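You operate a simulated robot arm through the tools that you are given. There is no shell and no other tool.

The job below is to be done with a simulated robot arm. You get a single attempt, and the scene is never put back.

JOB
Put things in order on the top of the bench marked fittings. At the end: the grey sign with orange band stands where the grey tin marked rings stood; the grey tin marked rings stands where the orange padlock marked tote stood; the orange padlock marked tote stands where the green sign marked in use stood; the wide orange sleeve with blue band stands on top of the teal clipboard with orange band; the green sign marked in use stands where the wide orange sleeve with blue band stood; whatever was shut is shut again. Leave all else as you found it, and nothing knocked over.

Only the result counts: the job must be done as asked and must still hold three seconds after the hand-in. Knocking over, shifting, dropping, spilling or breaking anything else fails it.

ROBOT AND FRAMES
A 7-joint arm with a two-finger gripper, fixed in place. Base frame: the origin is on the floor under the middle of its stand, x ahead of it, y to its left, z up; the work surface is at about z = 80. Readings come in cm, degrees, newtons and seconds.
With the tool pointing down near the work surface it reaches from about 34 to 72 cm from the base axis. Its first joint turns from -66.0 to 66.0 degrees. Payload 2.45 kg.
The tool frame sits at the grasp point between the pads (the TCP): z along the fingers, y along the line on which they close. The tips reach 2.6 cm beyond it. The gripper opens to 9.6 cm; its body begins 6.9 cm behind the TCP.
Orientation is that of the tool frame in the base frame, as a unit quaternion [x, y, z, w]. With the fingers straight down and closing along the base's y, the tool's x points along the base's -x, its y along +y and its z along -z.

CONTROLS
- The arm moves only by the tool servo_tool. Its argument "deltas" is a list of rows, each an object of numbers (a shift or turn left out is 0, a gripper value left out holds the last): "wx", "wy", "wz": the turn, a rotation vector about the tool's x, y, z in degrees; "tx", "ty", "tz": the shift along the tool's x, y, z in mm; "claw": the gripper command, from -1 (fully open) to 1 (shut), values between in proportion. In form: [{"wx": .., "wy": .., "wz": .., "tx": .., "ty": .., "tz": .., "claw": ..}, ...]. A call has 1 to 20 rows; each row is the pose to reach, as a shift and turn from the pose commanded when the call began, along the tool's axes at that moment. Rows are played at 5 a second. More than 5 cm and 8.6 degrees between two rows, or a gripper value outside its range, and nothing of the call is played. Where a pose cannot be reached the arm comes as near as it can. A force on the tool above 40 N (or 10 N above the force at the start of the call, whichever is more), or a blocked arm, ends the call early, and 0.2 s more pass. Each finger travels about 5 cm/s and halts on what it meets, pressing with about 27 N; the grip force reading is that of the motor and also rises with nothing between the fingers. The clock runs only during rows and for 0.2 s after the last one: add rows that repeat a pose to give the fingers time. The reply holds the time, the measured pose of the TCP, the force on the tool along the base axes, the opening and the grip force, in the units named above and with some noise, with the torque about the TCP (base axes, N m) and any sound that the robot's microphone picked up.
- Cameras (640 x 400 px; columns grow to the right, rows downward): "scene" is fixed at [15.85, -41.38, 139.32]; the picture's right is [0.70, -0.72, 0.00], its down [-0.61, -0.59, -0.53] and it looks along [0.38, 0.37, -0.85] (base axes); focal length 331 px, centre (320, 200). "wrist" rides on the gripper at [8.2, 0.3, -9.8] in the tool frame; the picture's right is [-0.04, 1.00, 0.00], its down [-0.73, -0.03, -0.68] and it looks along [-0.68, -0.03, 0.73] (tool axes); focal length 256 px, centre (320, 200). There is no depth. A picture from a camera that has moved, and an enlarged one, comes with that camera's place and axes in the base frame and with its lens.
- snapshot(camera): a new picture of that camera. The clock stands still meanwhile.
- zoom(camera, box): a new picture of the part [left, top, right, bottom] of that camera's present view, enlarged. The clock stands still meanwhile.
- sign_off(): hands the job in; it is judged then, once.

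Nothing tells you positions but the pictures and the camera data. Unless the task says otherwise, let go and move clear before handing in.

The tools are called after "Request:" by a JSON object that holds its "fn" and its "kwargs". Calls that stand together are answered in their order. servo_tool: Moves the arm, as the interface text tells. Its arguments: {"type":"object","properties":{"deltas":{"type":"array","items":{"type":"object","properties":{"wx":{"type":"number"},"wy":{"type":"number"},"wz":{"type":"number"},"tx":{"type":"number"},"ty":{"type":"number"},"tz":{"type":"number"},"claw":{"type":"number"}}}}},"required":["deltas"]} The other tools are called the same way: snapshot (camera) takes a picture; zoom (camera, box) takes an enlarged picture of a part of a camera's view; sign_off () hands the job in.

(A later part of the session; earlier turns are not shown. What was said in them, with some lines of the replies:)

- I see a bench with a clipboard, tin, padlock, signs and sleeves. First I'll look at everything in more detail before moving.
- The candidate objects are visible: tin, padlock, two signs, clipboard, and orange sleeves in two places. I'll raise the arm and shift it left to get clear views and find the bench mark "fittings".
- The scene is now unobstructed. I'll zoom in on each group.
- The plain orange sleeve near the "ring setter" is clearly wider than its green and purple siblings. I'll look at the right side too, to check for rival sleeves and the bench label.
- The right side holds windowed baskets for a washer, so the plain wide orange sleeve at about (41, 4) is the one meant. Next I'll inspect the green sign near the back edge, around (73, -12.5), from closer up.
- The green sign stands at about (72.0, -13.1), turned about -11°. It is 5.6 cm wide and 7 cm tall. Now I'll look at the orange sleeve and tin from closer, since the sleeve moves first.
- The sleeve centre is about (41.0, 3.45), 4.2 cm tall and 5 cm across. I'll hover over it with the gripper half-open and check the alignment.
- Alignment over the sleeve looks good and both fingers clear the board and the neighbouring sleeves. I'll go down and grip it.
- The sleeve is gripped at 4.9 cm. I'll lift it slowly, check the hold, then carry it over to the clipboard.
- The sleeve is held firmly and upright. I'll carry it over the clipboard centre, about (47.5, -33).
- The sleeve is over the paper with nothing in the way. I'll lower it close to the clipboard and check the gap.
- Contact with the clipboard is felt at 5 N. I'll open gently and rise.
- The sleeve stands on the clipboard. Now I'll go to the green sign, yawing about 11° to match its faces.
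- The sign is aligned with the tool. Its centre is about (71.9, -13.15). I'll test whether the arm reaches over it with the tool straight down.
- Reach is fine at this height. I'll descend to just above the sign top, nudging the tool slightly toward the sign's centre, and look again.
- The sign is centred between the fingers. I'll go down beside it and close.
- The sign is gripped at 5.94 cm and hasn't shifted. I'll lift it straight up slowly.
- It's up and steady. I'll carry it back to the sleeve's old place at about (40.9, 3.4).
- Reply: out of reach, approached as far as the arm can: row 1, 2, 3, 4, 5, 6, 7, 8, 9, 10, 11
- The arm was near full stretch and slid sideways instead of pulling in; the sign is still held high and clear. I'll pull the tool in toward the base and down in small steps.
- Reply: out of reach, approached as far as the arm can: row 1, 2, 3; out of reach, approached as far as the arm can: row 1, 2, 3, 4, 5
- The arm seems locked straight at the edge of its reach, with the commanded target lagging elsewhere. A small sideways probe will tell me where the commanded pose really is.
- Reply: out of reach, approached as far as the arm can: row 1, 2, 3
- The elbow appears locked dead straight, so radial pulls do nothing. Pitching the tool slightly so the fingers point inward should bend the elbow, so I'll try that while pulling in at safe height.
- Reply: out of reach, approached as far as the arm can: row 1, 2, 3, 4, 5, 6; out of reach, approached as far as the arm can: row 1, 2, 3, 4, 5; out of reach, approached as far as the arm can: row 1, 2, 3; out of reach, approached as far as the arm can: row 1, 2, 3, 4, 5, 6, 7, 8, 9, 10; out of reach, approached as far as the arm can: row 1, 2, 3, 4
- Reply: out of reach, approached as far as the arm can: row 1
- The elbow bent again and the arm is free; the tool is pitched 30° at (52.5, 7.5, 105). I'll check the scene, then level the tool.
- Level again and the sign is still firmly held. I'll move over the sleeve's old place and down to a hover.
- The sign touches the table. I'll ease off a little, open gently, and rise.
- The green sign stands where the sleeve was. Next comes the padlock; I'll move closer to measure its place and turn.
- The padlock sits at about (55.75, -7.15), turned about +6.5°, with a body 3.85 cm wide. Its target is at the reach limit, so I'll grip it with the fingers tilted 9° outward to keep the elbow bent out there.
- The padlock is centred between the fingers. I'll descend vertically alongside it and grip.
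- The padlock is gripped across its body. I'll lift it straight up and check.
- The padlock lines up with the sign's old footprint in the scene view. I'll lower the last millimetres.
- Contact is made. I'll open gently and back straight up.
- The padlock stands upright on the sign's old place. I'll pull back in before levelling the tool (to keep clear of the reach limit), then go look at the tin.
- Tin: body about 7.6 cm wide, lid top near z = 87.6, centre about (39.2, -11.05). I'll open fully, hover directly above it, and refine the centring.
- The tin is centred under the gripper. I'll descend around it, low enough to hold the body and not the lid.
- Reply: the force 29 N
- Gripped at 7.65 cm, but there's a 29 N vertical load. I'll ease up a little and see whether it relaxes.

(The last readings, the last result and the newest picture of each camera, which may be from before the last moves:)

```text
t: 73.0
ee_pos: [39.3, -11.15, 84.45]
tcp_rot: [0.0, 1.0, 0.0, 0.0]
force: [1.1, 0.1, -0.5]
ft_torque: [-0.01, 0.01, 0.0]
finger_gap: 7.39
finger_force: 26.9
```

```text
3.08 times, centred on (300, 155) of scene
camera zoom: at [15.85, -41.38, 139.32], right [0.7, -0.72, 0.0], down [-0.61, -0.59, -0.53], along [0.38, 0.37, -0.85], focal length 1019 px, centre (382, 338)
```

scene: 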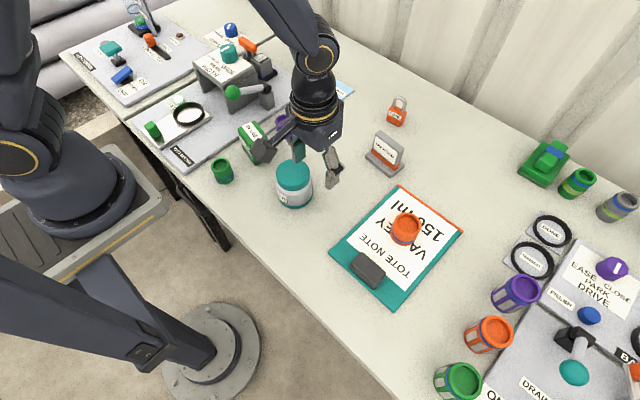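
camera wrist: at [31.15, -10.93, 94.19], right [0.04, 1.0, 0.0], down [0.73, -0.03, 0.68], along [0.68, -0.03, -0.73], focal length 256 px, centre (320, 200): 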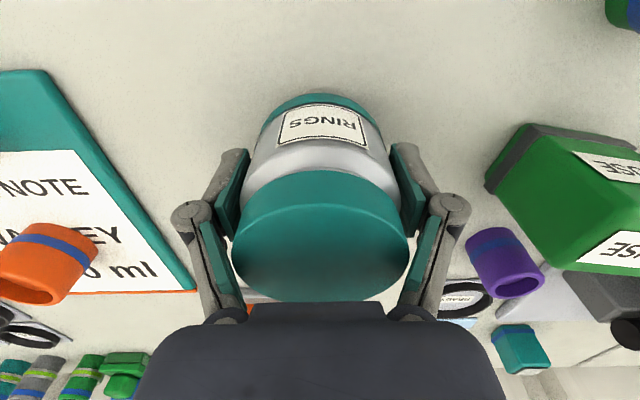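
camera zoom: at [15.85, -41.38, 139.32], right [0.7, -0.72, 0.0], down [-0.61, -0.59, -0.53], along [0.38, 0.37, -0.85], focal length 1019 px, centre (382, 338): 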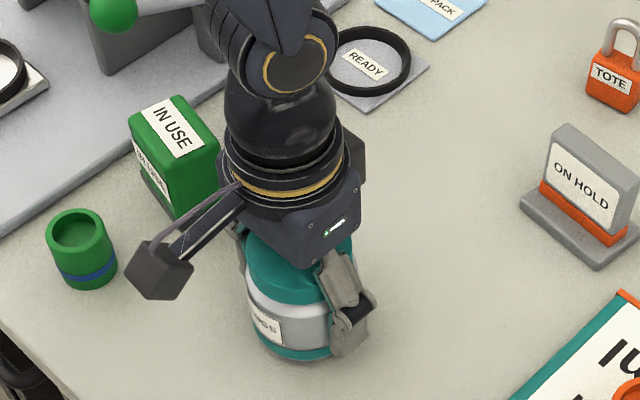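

Request:
{"fn": "zoom", "kwargs": {"camera": "scene", "box": [250, 140, 340, 215]}}

Request:
{"fn": "servo_tool", "kwargs": {"deltas": [{"tz": -5}, {"tz": -10}, {"tz": -10}]}}

Request:
{"fn": "zoom", "kwargs": {"camera": "scene", "box": [250, 140, 340, 215]}}

Request:
{"fn": "snapshot", "kwargs": {"camera": "wrist"}}

```text
5.33 times, centred on (295, 178) of scene
camera zoom: at [15.85, -41.38, 139.32], right [0.7, -0.72, 0.0], down [-0.61, -0.59, -0.53], along [0.38, 0.37, -0.85], focal length 1767 px, centre (453, 320)
```

zoom: 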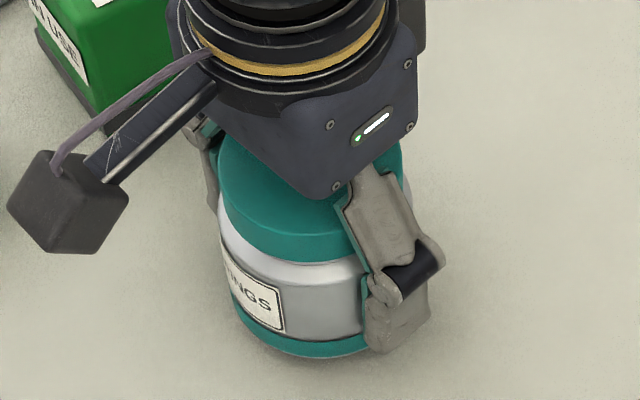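

```text
t: 73.8
ee_pos: [39.24, -11.08, 85.63]
tcp_rot: [0.0, 1.0, 0.0, 0.0]
force: [0.2, -0.4, -1.0]
ft_torque: [-0.01, -0.01, 0.05]
finger_gap: 7.41
finger_force: 27.2
```

```text
5.33 times, centred on (295, 178) of scene
camera zoom: at [15.85, -41.38, 139.32], right [0.7, -0.72, 0.0], down [-0.61, -0.59, -0.53], along [0.38, 0.37, -0.85], focal length 1767 px, centre (453, 320)
```

zoom: 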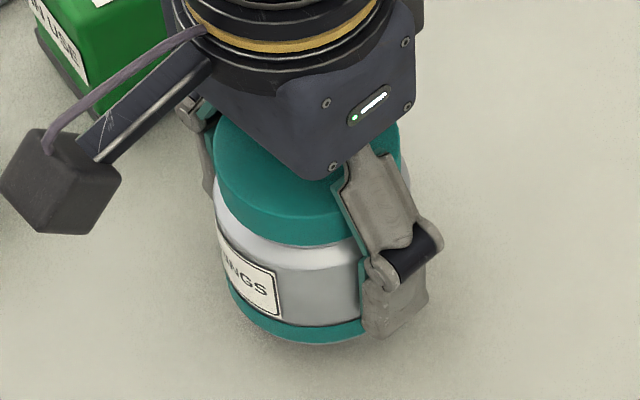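

```text
taken
camera wrist: at [31.12, -10.89, 95.25], right [0.04, 1.0, 0.0], down [0.73, -0.03, 0.68], along [0.68, -0.03, -0.73], focal length 256 px, centre (320, 200)
```

wrist: 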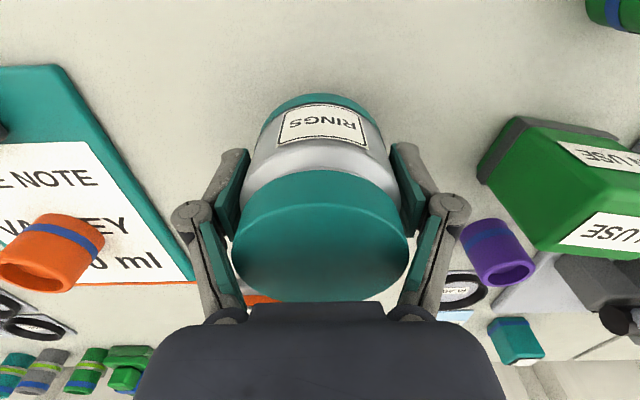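

The tin is truly lifted and level, held by its body. I'll raise it and carry it to the padlock's old place at about (55.8, -7.2).

Request:
{"fn": "servo_tool", "kwargs": {"deltas": [{"tz": -25}, {"tz": -50}, {"tz": -80}, {"tx": -30, "ty": 7, "tz": -85}, {"tx": -60, "ty": 14, "tz": -85}, {"tx": -95, "ty": 22, "tz": -85}, {"tx": -130, "ty": 31, "tz": -85}, {"tx": -163, "ty": 39, "tz": -85}, {"tx": -163, "ty": 39, "tz": -85}]}}

Request:
{"fn": "snapshot", "kwargs": {"camera": "wrist"}}

Request:
{"fn": "snapshot", "kwargs": {"camera": "scene"}}

```text
t: 75.8
ee_pos: [55.87, -7.15, 93.98]
tcp_rot: [-0.001, 1.0, 0.0, 0.0]
force: [0.1, -1.0, -2.2]
ft_torque: [0.01, 0.01, 0.0]
finger_gap: 7.36
finger_force: 27.4
```

```text
taken
camera wrist: at [47.55, -7.03, 103.71], right [0.04, 1.0, 0.0], down [0.73, -0.03, 0.68], along [0.68, -0.03, -0.73], focal length 256 px, centre (320, 200)
```

wrist: 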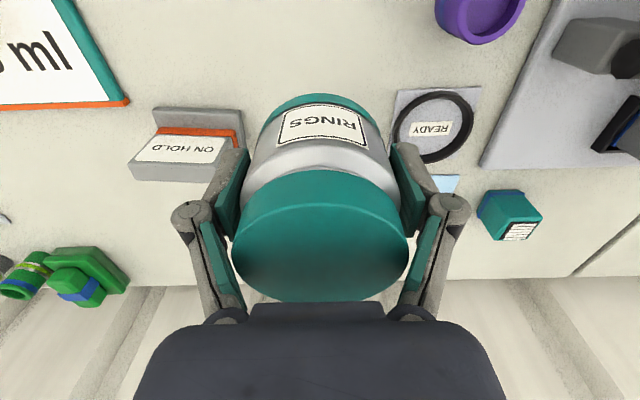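

```text
taken
```

scene: 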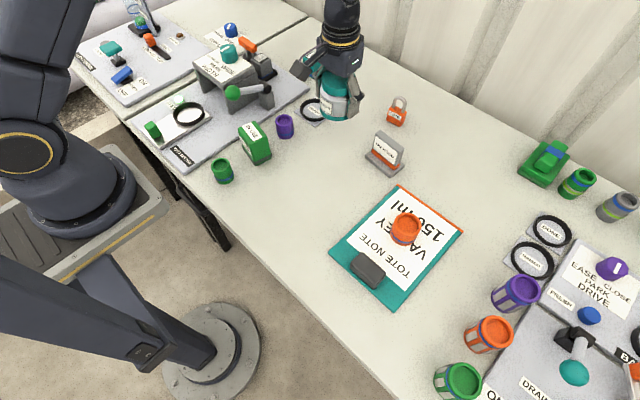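

Request:
{"fn": "servo_tool", "kwargs": {"deltas": [{"tz": 30}, {"tz": 60}, {"tz": 80}, {"tz": 93}, {"tz": 100}, {"tz": 100}]}}

Request:
{"fn": "zoom", "kwargs": {"camera": "scene", "box": [270, 80, 430, 190]}}

Request:
{"fn": "snapshot", "kwargs": {"camera": "wrist"}}

```text
t: 77.2
ee_pos: [55.59, -7.08, 83.7]
tcp_rot: [-0.001, 1.0, 0.0, 0.0]
force: [-0.7, -0.2, -1.1]
ft_torque: [-0.03, -0.03, 0.01]
finger_gap: 7.37
finger_force: 27.3
```

```text
3.64 times, centred on (350, 135) of scene
camera zoom: at [15.85, -41.38, 139.32], right [0.7, -0.72, 0.0], down [-0.61, -0.59, -0.53], along [0.38, 0.37, -0.85], focal length 1205 px, centre (211, 436)
```

zoom: 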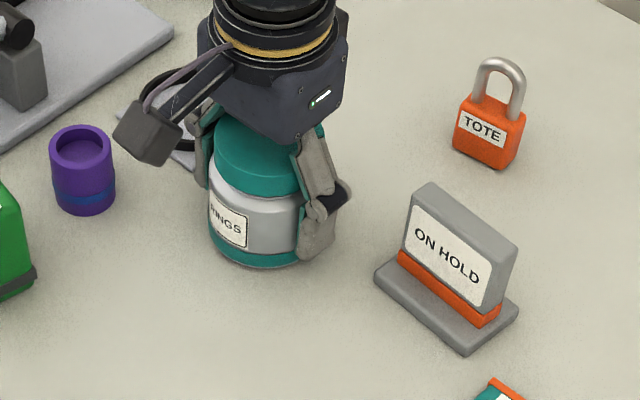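

```text
taken
camera wrist: at [47.51, -6.9, 93.59], right [0.04, 1.0, 0.0], down [0.73, -0.03, 0.68], along [0.68, -0.03, -0.73], focal length 256 px, centre (320, 200)
```

wrist: 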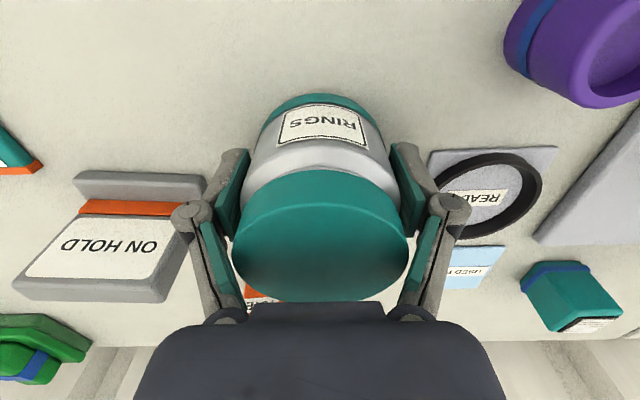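

Request:
{"fn": "servo_tool", "kwargs": {"deltas": [{"tz": 1}, {"tz": 2}, {"tz": 3}, {"tz": 3}]}}

```text
t: 78.2
ee_pos: [55.71, -7.1, 83.56]
tcp_rot: [0.0, 1.0, 0.0, 0.001]
force: [-0.9, 0.4, 3.2]
ft_torque: [0.02, 0.14, -0.03]
finger_gap: 7.38
finger_force: 27.4
```

Request:
{"fn": "servo_tool", "kwargs": {"deltas": [{"tz": 0.7}, {"tz": 0.7}]}}

```text
t: 78.8
ee_pos: [55.83, -7.19, 83.54]
tcp_rot: [-0.001, 1.0, 0.001, 0.001]
force: [-3.1, 1.6, 12.1]
ft_torque: [-0.04, 0.21, -0.02]
finger_gap: 7.35
finger_force: 27.3
```

The tin is seated on the table. I'll open gently and rise.

Request:
{"fn": "servo_tool", "kwargs": {"deltas": [{"tz": -0.3, "claw": -0.45}, {"tz": -0.3, "claw": -0.55}, {"tz": -0.3, "claw": -0.7}, {"tz": -0.3, "claw": -0.9}, {"tz": -0.3, "claw": -0.95}, {"tz": -0.3, "claw": -0.95}]}}

Request:
{"fn": "snapshot", "kwargs": {"camera": "wrist"}}

Request:
{"fn": "zoom", "kwargs": {"camera": "scene", "box": [270, 80, 430, 190]}}

```text
t: 80.2
ee_pos: [55.77, -7.12, 83.53]
tcp_rot: [0.0, 1.0, 0.0, 0.0]
force: [-0.6, 0.0, 0.3]
ft_torque: [-0.03, -0.02, 0.02]
finger_gap: 9.37
finger_force: 0.1
```

```text
taken
camera wrist: at [47.47, -6.98, 93.38], right [0.04, 1.0, 0.0], down [0.73, -0.03, 0.68], along [0.68, -0.03, -0.73], focal length 256 px, centre (320, 200)
```

wrist: 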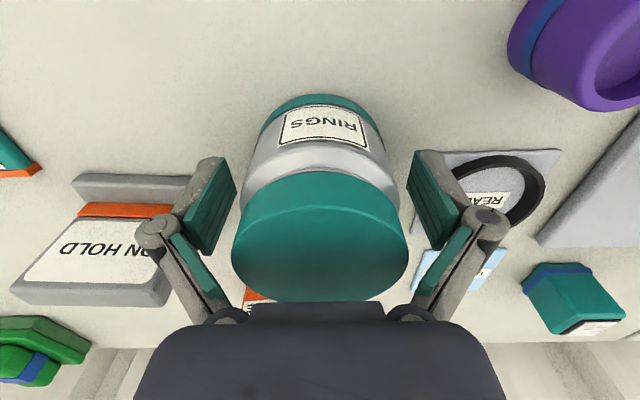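

```text
3.64 times, centred on (350, 135) of scene
camera zoom: at [15.85, -41.38, 139.32], right [0.7, -0.72, 0.0], down [-0.61, -0.59, -0.53], along [0.38, 0.37, -0.85], focal length 1205 px, centre (211, 436)
```

zoom: 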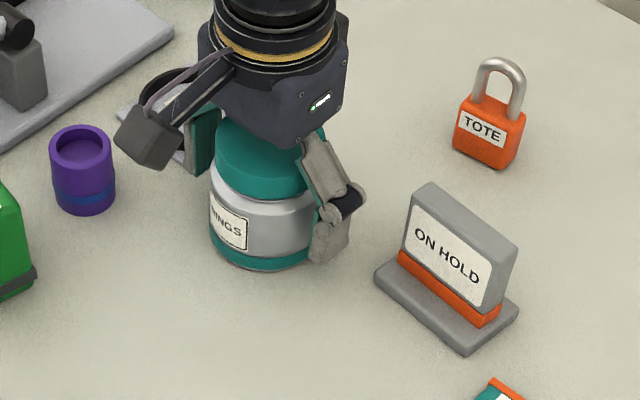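

Request:
{"fn": "servo_tool", "kwargs": {"deltas": [{"tz": -20}, {"tz": -45}, {"tz": -80}, {"tz": -120}, {"tz": -140}, {"tz": -140}]}}

Request:
{"fn": "snapshot", "kwargs": {"camera": "scene"}}

Request:
{"fn": "snapshot", "kwargs": {"camera": "wrist"}}

```text
t: 81.6
ee_pos: [55.65, -6.97, 97.61]
tcp_rot: [0.0, 1.0, 0.001, 0.001]
force: [0.5, -0.1, -0.2]
ft_torque: [0.0, 0.0, -0.03]
finger_gap: 9.35
finger_force: 0.1
```

```text
taken
```

scene: 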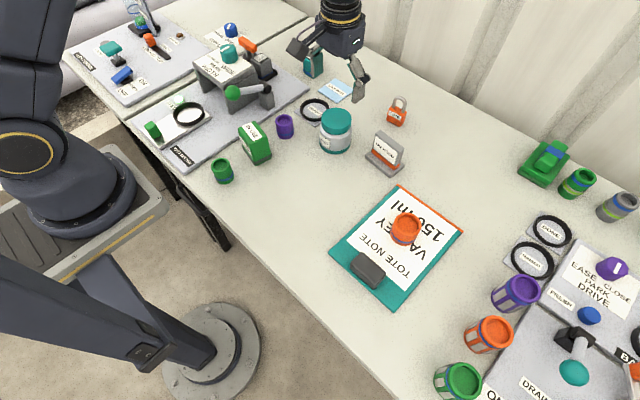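

```text
taken
camera wrist: at [47.46, -6.83, 107.34], right [0.04, 1.0, 0.0], down [0.73, -0.03, 0.68], along [0.68, -0.03, -0.73], focal length 256 px, centre (320, 200)
```

wrist: 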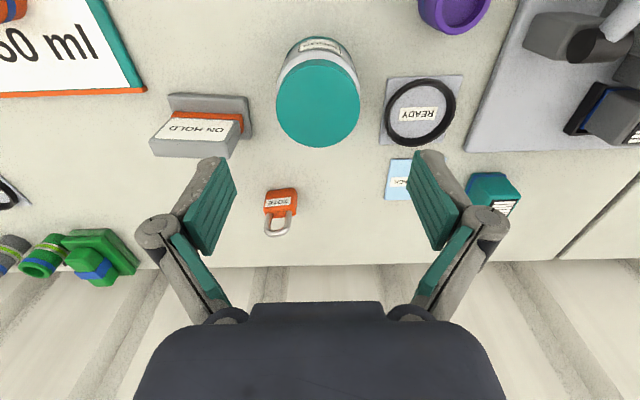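

Request:
{"fn": "zoom", "kwargs": {"camera": "scene", "box": [290, 100, 390, 170]}}

Request:
{"fn": "zoom", "kwargs": {"camera": "wrist", "box": [260, 20, 380, 150]}}

Request:
{"fn": "zoom", "kwargs": {"camera": "wrist", "box": [140, 80, 260, 170]}}

```text
5.71 times, centred on (340, 135) of scene
camera zoom: at [15.85, -41.38, 139.32], right [0.7, -0.72, 0.0], down [-0.61, -0.59, -0.53], along [0.38, 0.37, -0.85], focal length 1893 px, centre (206, 571)
```

zoom: 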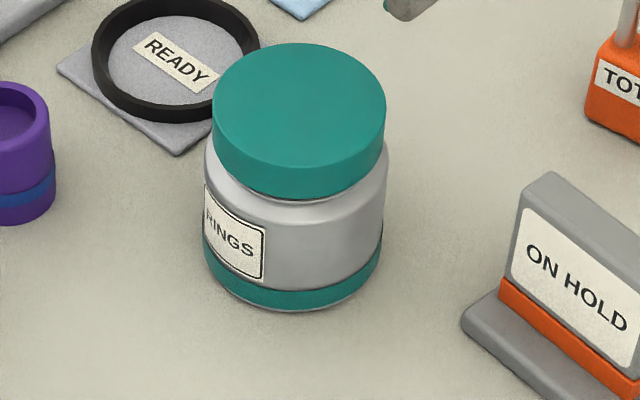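

```text
3.08 times, centred on (320, 85) of wrist
camera zoom: at [47.46, -6.83, 107.34], right [0.04, 1.0, 0.0], down [0.73, -0.03, 0.68], along [0.68, -0.03, -0.73], focal length 788 px, centre (320, 554)
```

zoom: 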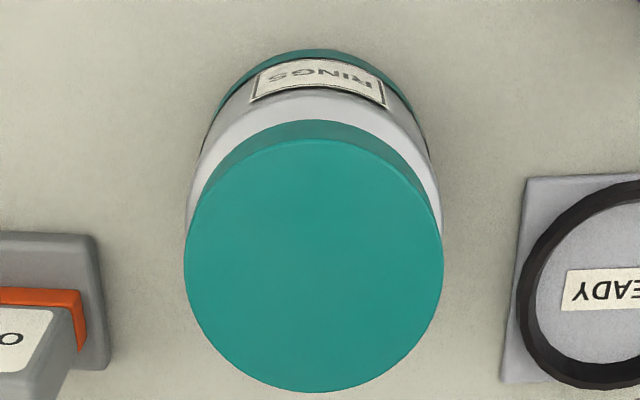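

```text
4.44 times, centred on (200, 125) of wrist
camera zoom: at [47.46, -6.83, 107.34], right [0.04, 1.0, 0.0], down [0.73, -0.03, 0.68], along [0.68, -0.03, -0.73], focal length 1138 px, centre (853, 533)
```

zoom: 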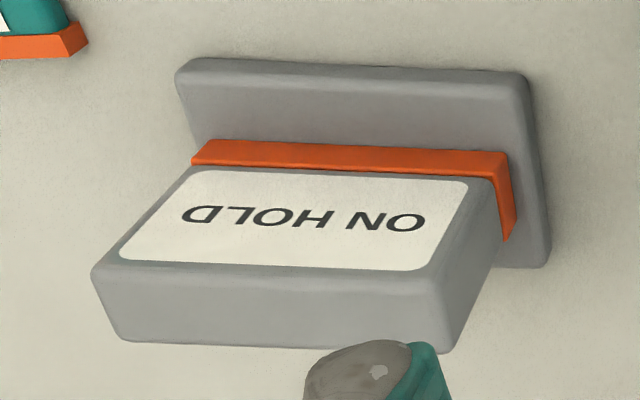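

The tin stands within half a centimetre of the padlock's old place. Last is the grey sign at about (59.5, -19.0), turned about -5°. I'll hover over it to hold its upright plate by its two ends.

Request:
{"fn": "servo_tool", "kwargs": {"deltas": [{"tx": -10, "ty": -30, "claw": -0.7}, {"tx": -20, "ty": -60, "wz": 1.5}, {"tx": -30, "ty": -90, "wz": 3}, {"tx": -38, "ty": -119, "wz": 5}, {"tx": -38, "ty": -119, "tz": 20, "wz": 5}, {"tx": -38, "ty": -119, "tz": 20, "wz": 5}]}}

Request:
{"fn": "snapshot", "kwargs": {"camera": "wrist"}}

Request:
{"fn": "zoom", "kwargs": {"camera": "wrist", "box": [240, 50, 400, 190]}}

Request:
{"fn": "zoom", "kwargs": {"camera": "scene", "box": [310, 90, 450, 190]}}

```text
t: 83.0
ee_pos: [59.59, -19.06, 95.46]
tcp_rot: [0.043, 0.999, 0.0, 0.0]
force: [0.4, 1.0, 0.4]
ft_torque: [0.0, 0.0, 0.03]
finger_gap: 8.16
finger_force: 0.0
```

```text
taken
camera wrist: at [51.38, -18.23, 105.28], right [0.13, 0.99, 0.0], down [0.73, -0.09, 0.68], along [0.67, -0.09, -0.73], focal length 256 px, centre (320, 200)
```

wrist: 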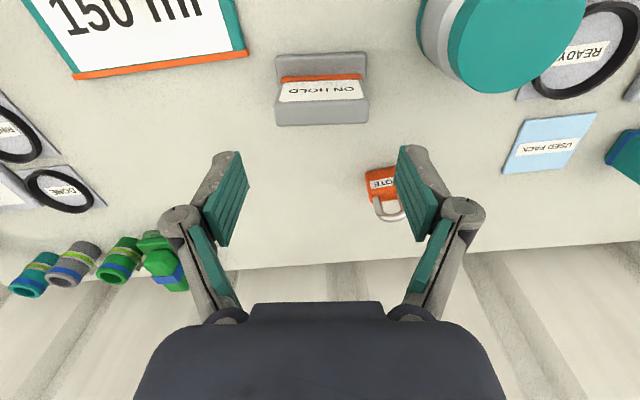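

```text
2.86 times, centred on (320, 120) of wrist
camera zoom: at [51.38, -18.23, 105.28], right [0.13, 0.99, 0.0], down [0.73, -0.09, 0.68], along [0.67, -0.09, -0.73], focal length 731 px, centre (320, 429)
```

zoom: 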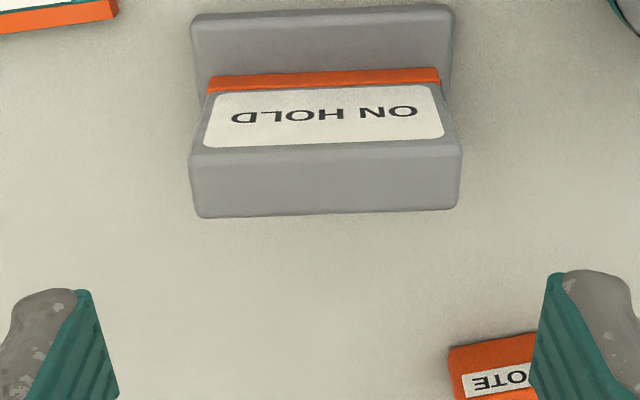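

```text
4.00 times, centred on (380, 140) of scene
camera zoom: at [15.85, -41.38, 139.32], right [0.7, -0.72, 0.0], down [-0.61, -0.59, -0.53], along [0.38, 0.37, -0.85], focal length 1325 px, centre (80, 440)
```

zoom: 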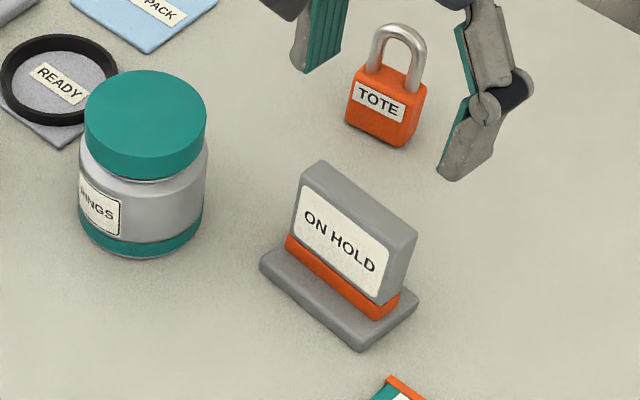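

The gripper is well centred over the sign. I'll descend so the tips stay above its base plate, then close on the plate's ends.

Request:
{"fn": "servo_tool", "kwargs": {"deltas": [{"ty": 1.3, "tz": 30}, {"ty": 1.3, "tz": 60}, {"ty": 1.3, "tz": 80}, {"ty": 1.3, "tz": 97}, {"ty": 1.3, "tz": 108}, {"ty": 1.3, "tz": 108}]}}

Request:
{"fn": "snapshot", "kwargs": {"camera": "wrist"}}

Request:
{"fn": "zoom", "kwargs": {"camera": "scene", "box": [310, 90, 450, 190]}}

```text
t: 84.4
ee_pos: [59.52, -19.13, 84.6]
tcp_rot: [0.043, 0.999, 0.0, 0.001]
force: [0.0, 0.1, 0.2]
ft_torque: [0.01, 0.0, 0.0]
finger_gap: 8.13
finger_force: 0.1
```

```text
taken
camera wrist: at [51.38, -18.05, 94.4], right [0.13, 0.99, 0.0], down [0.73, -0.09, 0.68], along [0.67, -0.09, -0.73], focal length 256 px, centre (320, 200)
```

wrist: 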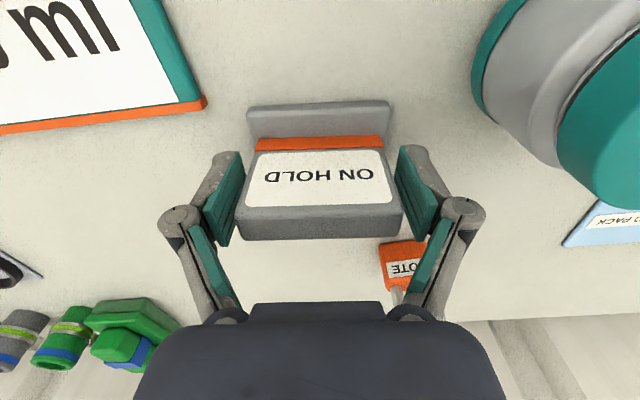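

```text
4.00 times, centred on (380, 140) of scene
camera zoom: at [15.85, -41.38, 139.32], right [0.7, -0.72, 0.0], down [-0.61, -0.59, -0.53], along [0.38, 0.37, -0.85], focal length 1325 px, centre (80, 440)
```

zoom: 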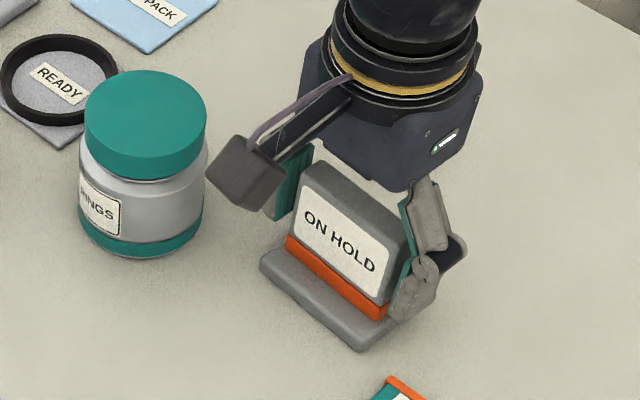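

Request:
{"fn": "servo_tool", "kwargs": {"deltas": [{"claw": -0.55}, {"claw": -0.4}, {"claw": -0.2}, {"claw": 0.1}, {"claw": 0.4}, {"claw": 0.6}, {"claw": 0.6}]}}

Request:
{"fn": "snapshot", "kwargs": {"camera": "wrist"}}

Request:
{"fn": "zoom", "kwargs": {"camera": "scene", "box": [310, 90, 450, 190]}}

```text
t: 86.0
ee_pos: [59.41, -18.99, 84.62]
tcp_rot: [0.044, 0.999, 0.001, 0.0]
force: [-2.5, -0.4, 2.6]
ft_torque: [-0.01, 0.05, 0.01]
finger_gap: 6.9
finger_force: 26.9
```

```text
taken
camera wrist: at [51.38, -18.06, 94.44], right [0.13, 0.99, 0.0], down [0.73, -0.09, 0.68], along [0.67, -0.09, -0.73], focal length 256 px, centre (320, 200)
```

wrist: 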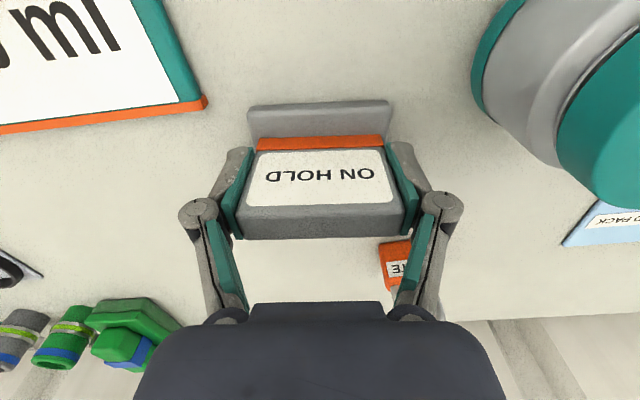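

```text
4.00 times, centred on (380, 140) of scene
camera zoom: at [15.84, -41.38, 139.33], right [0.7, -0.72, 0.0], down [-0.61, -0.59, -0.53], along [0.38, 0.37, -0.85], focal length 1325 px, centre (80, 440)
```

zoom: 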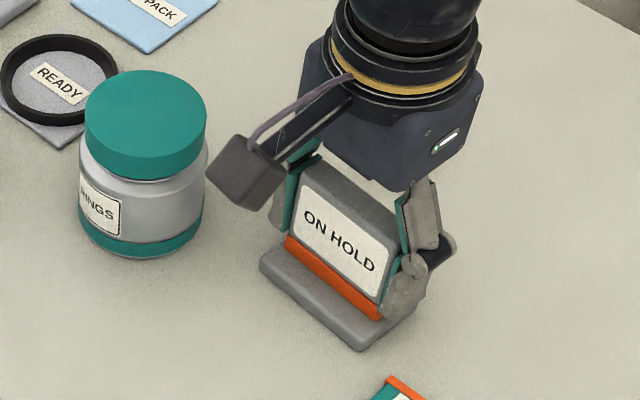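

Gripped at 6.9 cm with the sign unmoved. I'll lift gradually.

Request:
{"fn": "servo_tool", "kwargs": {"deltas": [{"tz": -5}, {"tz": -15}, {"tz": -35}, {"tz": -60}, {"tz": -90}, {"tz": -122}, {"tz": -122}]}}

Request:
{"fn": "snapshot", "kwargs": {"camera": "wrist"}}

Request:
{"fn": "snapshot", "kwargs": {"camera": "scene"}}

```text
t: 87.6
ee_pos: [59.54, -18.9, 96.97]
tcp_rot: [0.044, 0.999, 0.0, 0.0]
force: [-0.2, 0.8, -0.8]
ft_torque: [0.02, -0.01, -0.02]
finger_gap: 6.9
finger_force: 27.5
```

```text
taken
camera wrist: at [51.42, -18.07, 106.76], right [0.13, 0.99, 0.0], down [0.73, -0.09, 0.68], along [0.67, -0.09, -0.73], focal length 256 px, centre (320, 200)
```

wrist: 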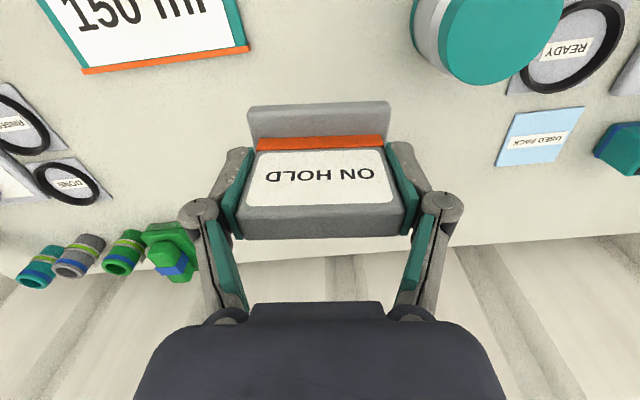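

```text
taken
```

scene: 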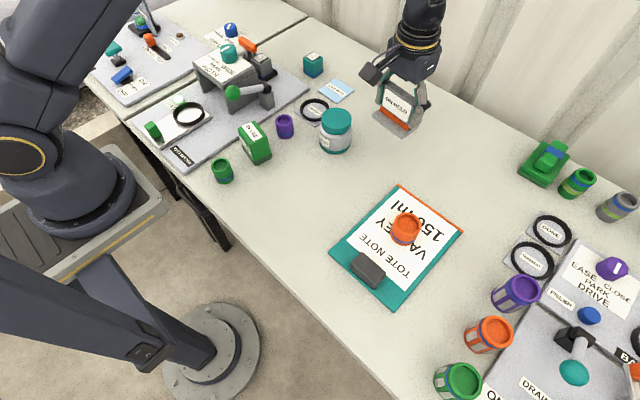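

Held level. I'll carry it to the tin's old place at about (39.5, -11.05).

Request:
{"fn": "servo_tool", "kwargs": {"deltas": [{"tx": 34, "ty": 10}, {"tx": 69, "ty": 21}, {"tx": 103, "ty": 31}, {"tx": 137, "ty": 41}, {"tx": 171, "ty": 52}, {"tx": 206, "ty": 62}, {"tx": 206, "ty": 62, "tz": 30}, {"tx": 206, "ty": 62, "tz": 60}, {"tx": 206, "ty": 62, "tz": 60}]}}

Request:
{"fn": "snapshot", "kwargs": {"camera": "wrist"}}

Request:
{"fn": "zoom", "kwargs": {"camera": "scene", "box": [230, 100, 370, 230]}}

```text
t: 89.6
ee_pos: [39.63, -11.1, 90.92]
tcp_rot: [0.043, 0.999, 0.0, 0.0]
force: [0.7, -1.1, -0.4]
ft_torque: [0.0, -0.01, 0.01]
finger_gap: 6.89
finger_force: 26.8
```

```text
taken
camera wrist: at [31.4, -10.22, 100.65], right [0.13, 0.99, 0.0], down [0.73, -0.09, 0.68], along [0.67, -0.09, -0.73], focal length 256 px, centre (320, 200)
```

wrist: 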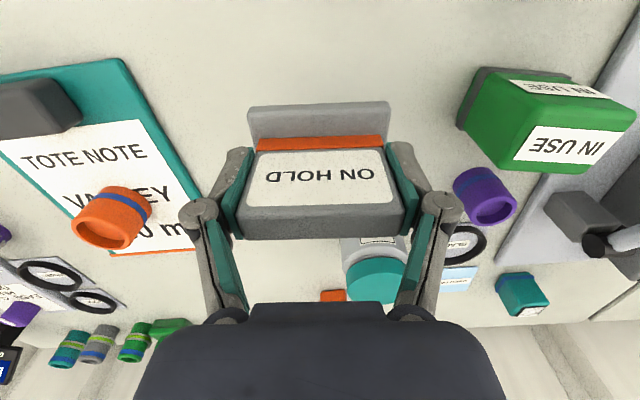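

```text
3.08 times, centred on (300, 165) of scene
camera zoom: at [15.85, -41.38, 139.32], right [0.7, -0.72, 0.0], down [-0.61, -0.59, -0.53], along [0.38, 0.37, -0.85], focal length 1019 px, centre (382, 308)
```

zoom: 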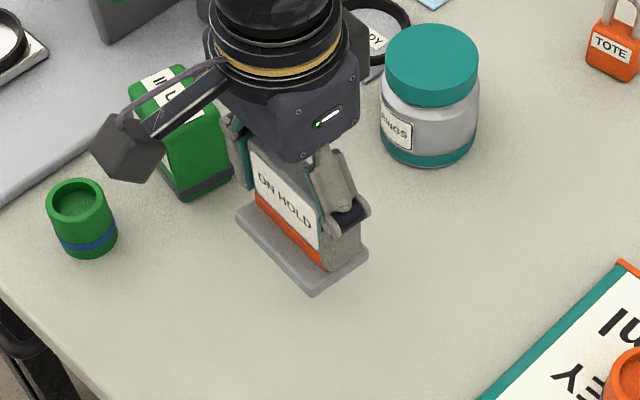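

Request:
{"fn": "servo_tool", "kwargs": {"deltas": [{"tz": 20}, {"tz": 40}, {"tz": 52}, {"tz": 58}, {"tz": 58}]}}

Request:
{"fn": "servo_tool", "kwargs": {"deltas": [{"tz": 1}, {"tz": 2}, {"tz": 3}, {"tz": 3}]}}

```text
t: 90.8
ee_pos: [39.47, -10.94, 85.06]
tcp_rot: [0.043, 0.999, 0.0, 0.0]
force: [0.1, 0.0, -0.5]
ft_torque: [0.0, 0.01, -0.01]
finger_gap: 6.95
finger_force: 26.5
```

```text
t: 91.8
ee_pos: [39.58, -10.93, 84.85]
tcp_rot: [0.044, 0.999, 0.0, 0.0]
force: [-0.1, -0.6, 0.4]
ft_torque: [0.05, -0.02, -0.01]
finger_gap: 6.91
finger_force: 26.9
```

Request:
{"fn": "servo_tool", "kwargs": {"deltas": [{"tz": 1}, {"tz": 1}]}}

```text
t: 92.4
ee_pos: [39.52, -10.89, 84.69]
tcp_rot: [0.043, 0.999, 0.0, 0.0]
force: [0.3, 0.2, -0.5]
ft_torque: [0.0, 0.0, 0.03]
finger_gap: 6.91
finger_force: 26.9
```

Request:
{"fn": "servo_tool", "kwargs": {"deltas": [{"tz": 1}, {"tz": 1}]}}

```text
t: 93.0
ee_pos: [39.44, -11.02, 84.75]
tcp_rot: [0.044, 0.999, 0.0, 0.0]
force: [0.6, -0.2, 0.2]
ft_torque: [-0.01, -0.01, 0.0]
finger_gap: 6.92
finger_force: 26.9
```

Request:
{"fn": "servo_tool", "kwargs": {"deltas": [{"tz": 1}, {"tz": 1}]}}

```text
t: 93.6
ee_pos: [39.39, -10.95, 84.64]
tcp_rot: [0.043, 0.999, 0.0, 0.0]
force: [-3.4, -1.4, 18.8]
ft_torque: [-0.05, 0.13, -0.01]
finger_gap: 6.9
finger_force: 27.2
```

The sign touches the table. I'll ease off a touch, open gently and check before rising.

Request:
{"fn": "servo_tool", "kwargs": {"deltas": [{"tz": -0.6}, {"tz": -0.6, "claw": -0.35}, {"tz": -0.6, "claw": -0.45}, {"tz": -0.6, "claw": -0.6}, {"tz": -0.6, "claw": -0.75}, {"tz": -0.6, "claw": -0.75}]}}

Request:
{"fn": "servo_tool", "kwargs": {"deltas": [{"tz": -15}, {"tz": -40}, {"tz": -75}, {"tz": -110}, {"tz": -140}, {"tz": -140}]}}

Request:
{"fn": "snapshot", "kwargs": {"camera": "wrist"}}

Request:
{"fn": "snapshot", "kwargs": {"camera": "scene"}}

```text
t: 95.0
ee_pos: [39.54, -10.91, 84.66]
tcp_rot: [0.044, 0.999, 0.0, 0.0]
force: [-0.2, 0.2, 0.6]
ft_torque: [-0.04, 0.05, 0.01]
finger_gap: 8.4
finger_force: 0.0
```

```text
t: 96.4
ee_pos: [39.59, -10.8, 98.76]
tcp_rot: [0.043, 0.999, 0.0, 0.001]
force: [-1.0, -0.1, -0.1]
ft_torque: [0.02, -0.01, -0.02]
finger_gap: 8.45
finger_force: 0.1
```

```text
taken
camera wrist: at [31.5, -9.92, 108.61], right [0.13, 0.99, 0.0], down [0.73, -0.09, 0.68], along [0.67, -0.09, -0.73], focal length 256 px, centre (320, 200)
```

wrist: 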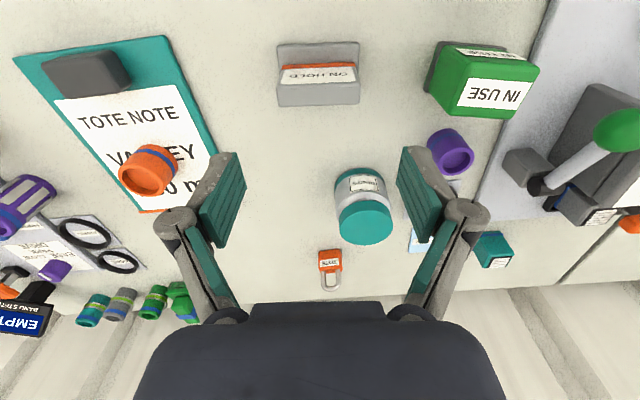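

```text
taken
```

scene: 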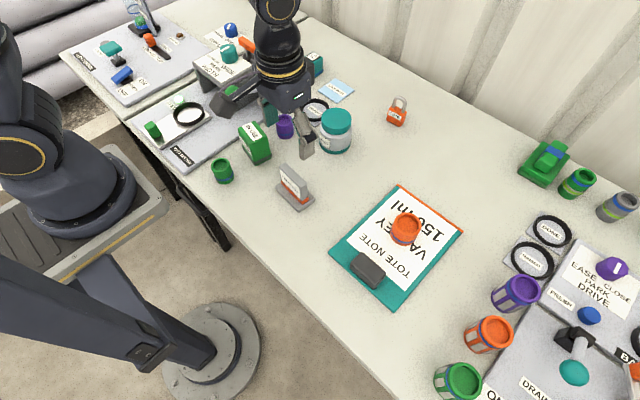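

All five pieces are placed. I'll back away to the start area and do a final check.

Request:
{"fn": "servo_tool", "kwargs": {"deltas": [{"tz": -40}, {"tz": -90}, {"tz": -100, "ty": -40}, {"tz": -100, "ty": -80, "tx": 20}, {"tz": -100, "ty": -120, "tx": 20}, {"tz": -100, "ty": -160, "tx": 20}, {"tz": -100, "ty": -200, "tx": 20}, {"tz": -100, "ty": -250, "tx": 20}, {"tz": -100, "ty": -290, "tx": 20}, {"tz": -100, "ty": -290, "tx": 20}]}}

Request:
{"fn": "snapshot", "kwargs": {"camera": "scene"}}

Request:
{"fn": "zoom", "kwargs": {"camera": "scene", "box": [190, 80, 430, 230]}}

Request:
{"fn": "snapshot", "kwargs": {"camera": "wrist"}}

```text
t: 98.6
ee_pos: [35.0, -39.72, 108.76]
tcp_rot: [0.042, 0.999, 0.001, 0.0]
force: [-0.1, -0.1, 0.1]
ft_torque: [0.01, -0.01, 0.01]
finger_gap: 8.41
finger_force: 0.0
```

```text
taken
```

scene: 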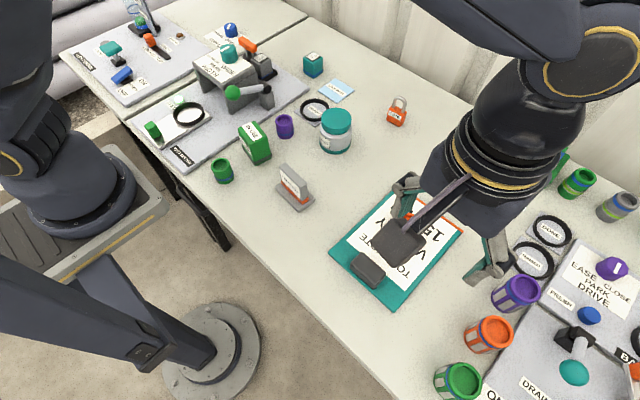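

```text
2.67 times, centred on (310, 155) of scene
camera zoom: at [15.85, -41.38, 139.32], right [0.7, -0.72, 0.0], down [-0.61, -0.59, -0.53], along [0.38, 0.37, -0.85], focal length 883 px, centre (347, 320)
```

zoom: 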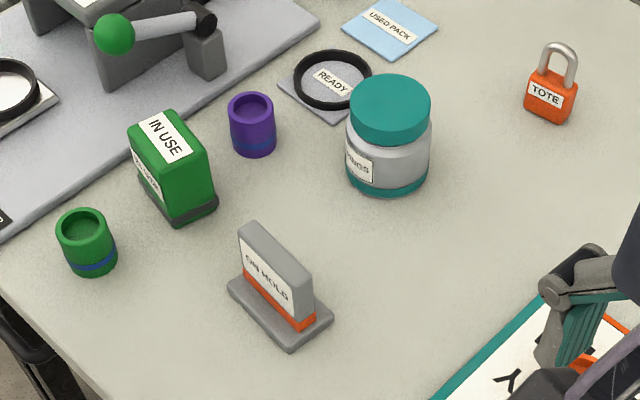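

```text
taken
camera wrist: at [26.79, -38.8, 118.49], right [0.13, 0.99, 0.0], down [0.73, -0.09, 0.68], along [0.67, -0.09, -0.73], focal length 256 px, centre (320, 200)
```

wrist: 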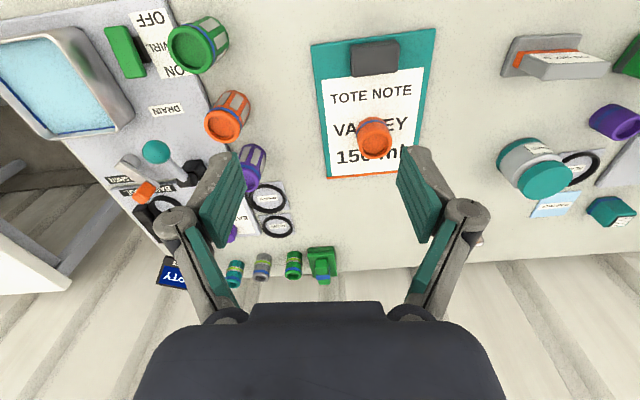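

Everything matches in the pictures:
- The grey sign is on the tin's old spot.
- The tin is on the padlock's old spot.
- The padlock is on the green sign's old spot.
- The green sign is on the sleeve's old spot.
- The wide orange sleeve is standing on the clipboard.

All of it is upright, the gripper is clear and nothing else has moved, so I'm handing in.

Request:
{"fn": "sign_off", "kwargs": {}}

```text
The job is handed in.
```

I've handed the job in with all five pieces where you asked. In the last pictures everything was upright, nothing else had shifted, and the gripper was well clear.

| Piece | Now stands |
|---|---|
| Wide orange sleeve with blue band | on the teal clipboard, roughly centred on the paper |
| Green sign (in use) | where the sleeve was |
| Orange padlock (tote) | where the green sign was |
| Grey tin (rings) | where the padlock was, about half a centimetre off |
| Grey sign with orange band | where the tin was |

- **Sleeve choice:** Two orange pieces have a blue band. I took the wide orange sleeve to be the plain one by the ring setter, not the windowed one by the washer. If you meant the windowed one, that part is wrong.
- **Bench label:** I never saw the word "fittings" on a bench. I worked on the middle bench because every named piece was there.
- **Arm stall:** While I was carrying the green sign, the arm locked at full stretch. I freed it by tilting the tool, and the sign stayed in the grip without touching anything.
- **Shut things:** I opened nothing. The tin's lid stayed on and the padlock stayed shut.
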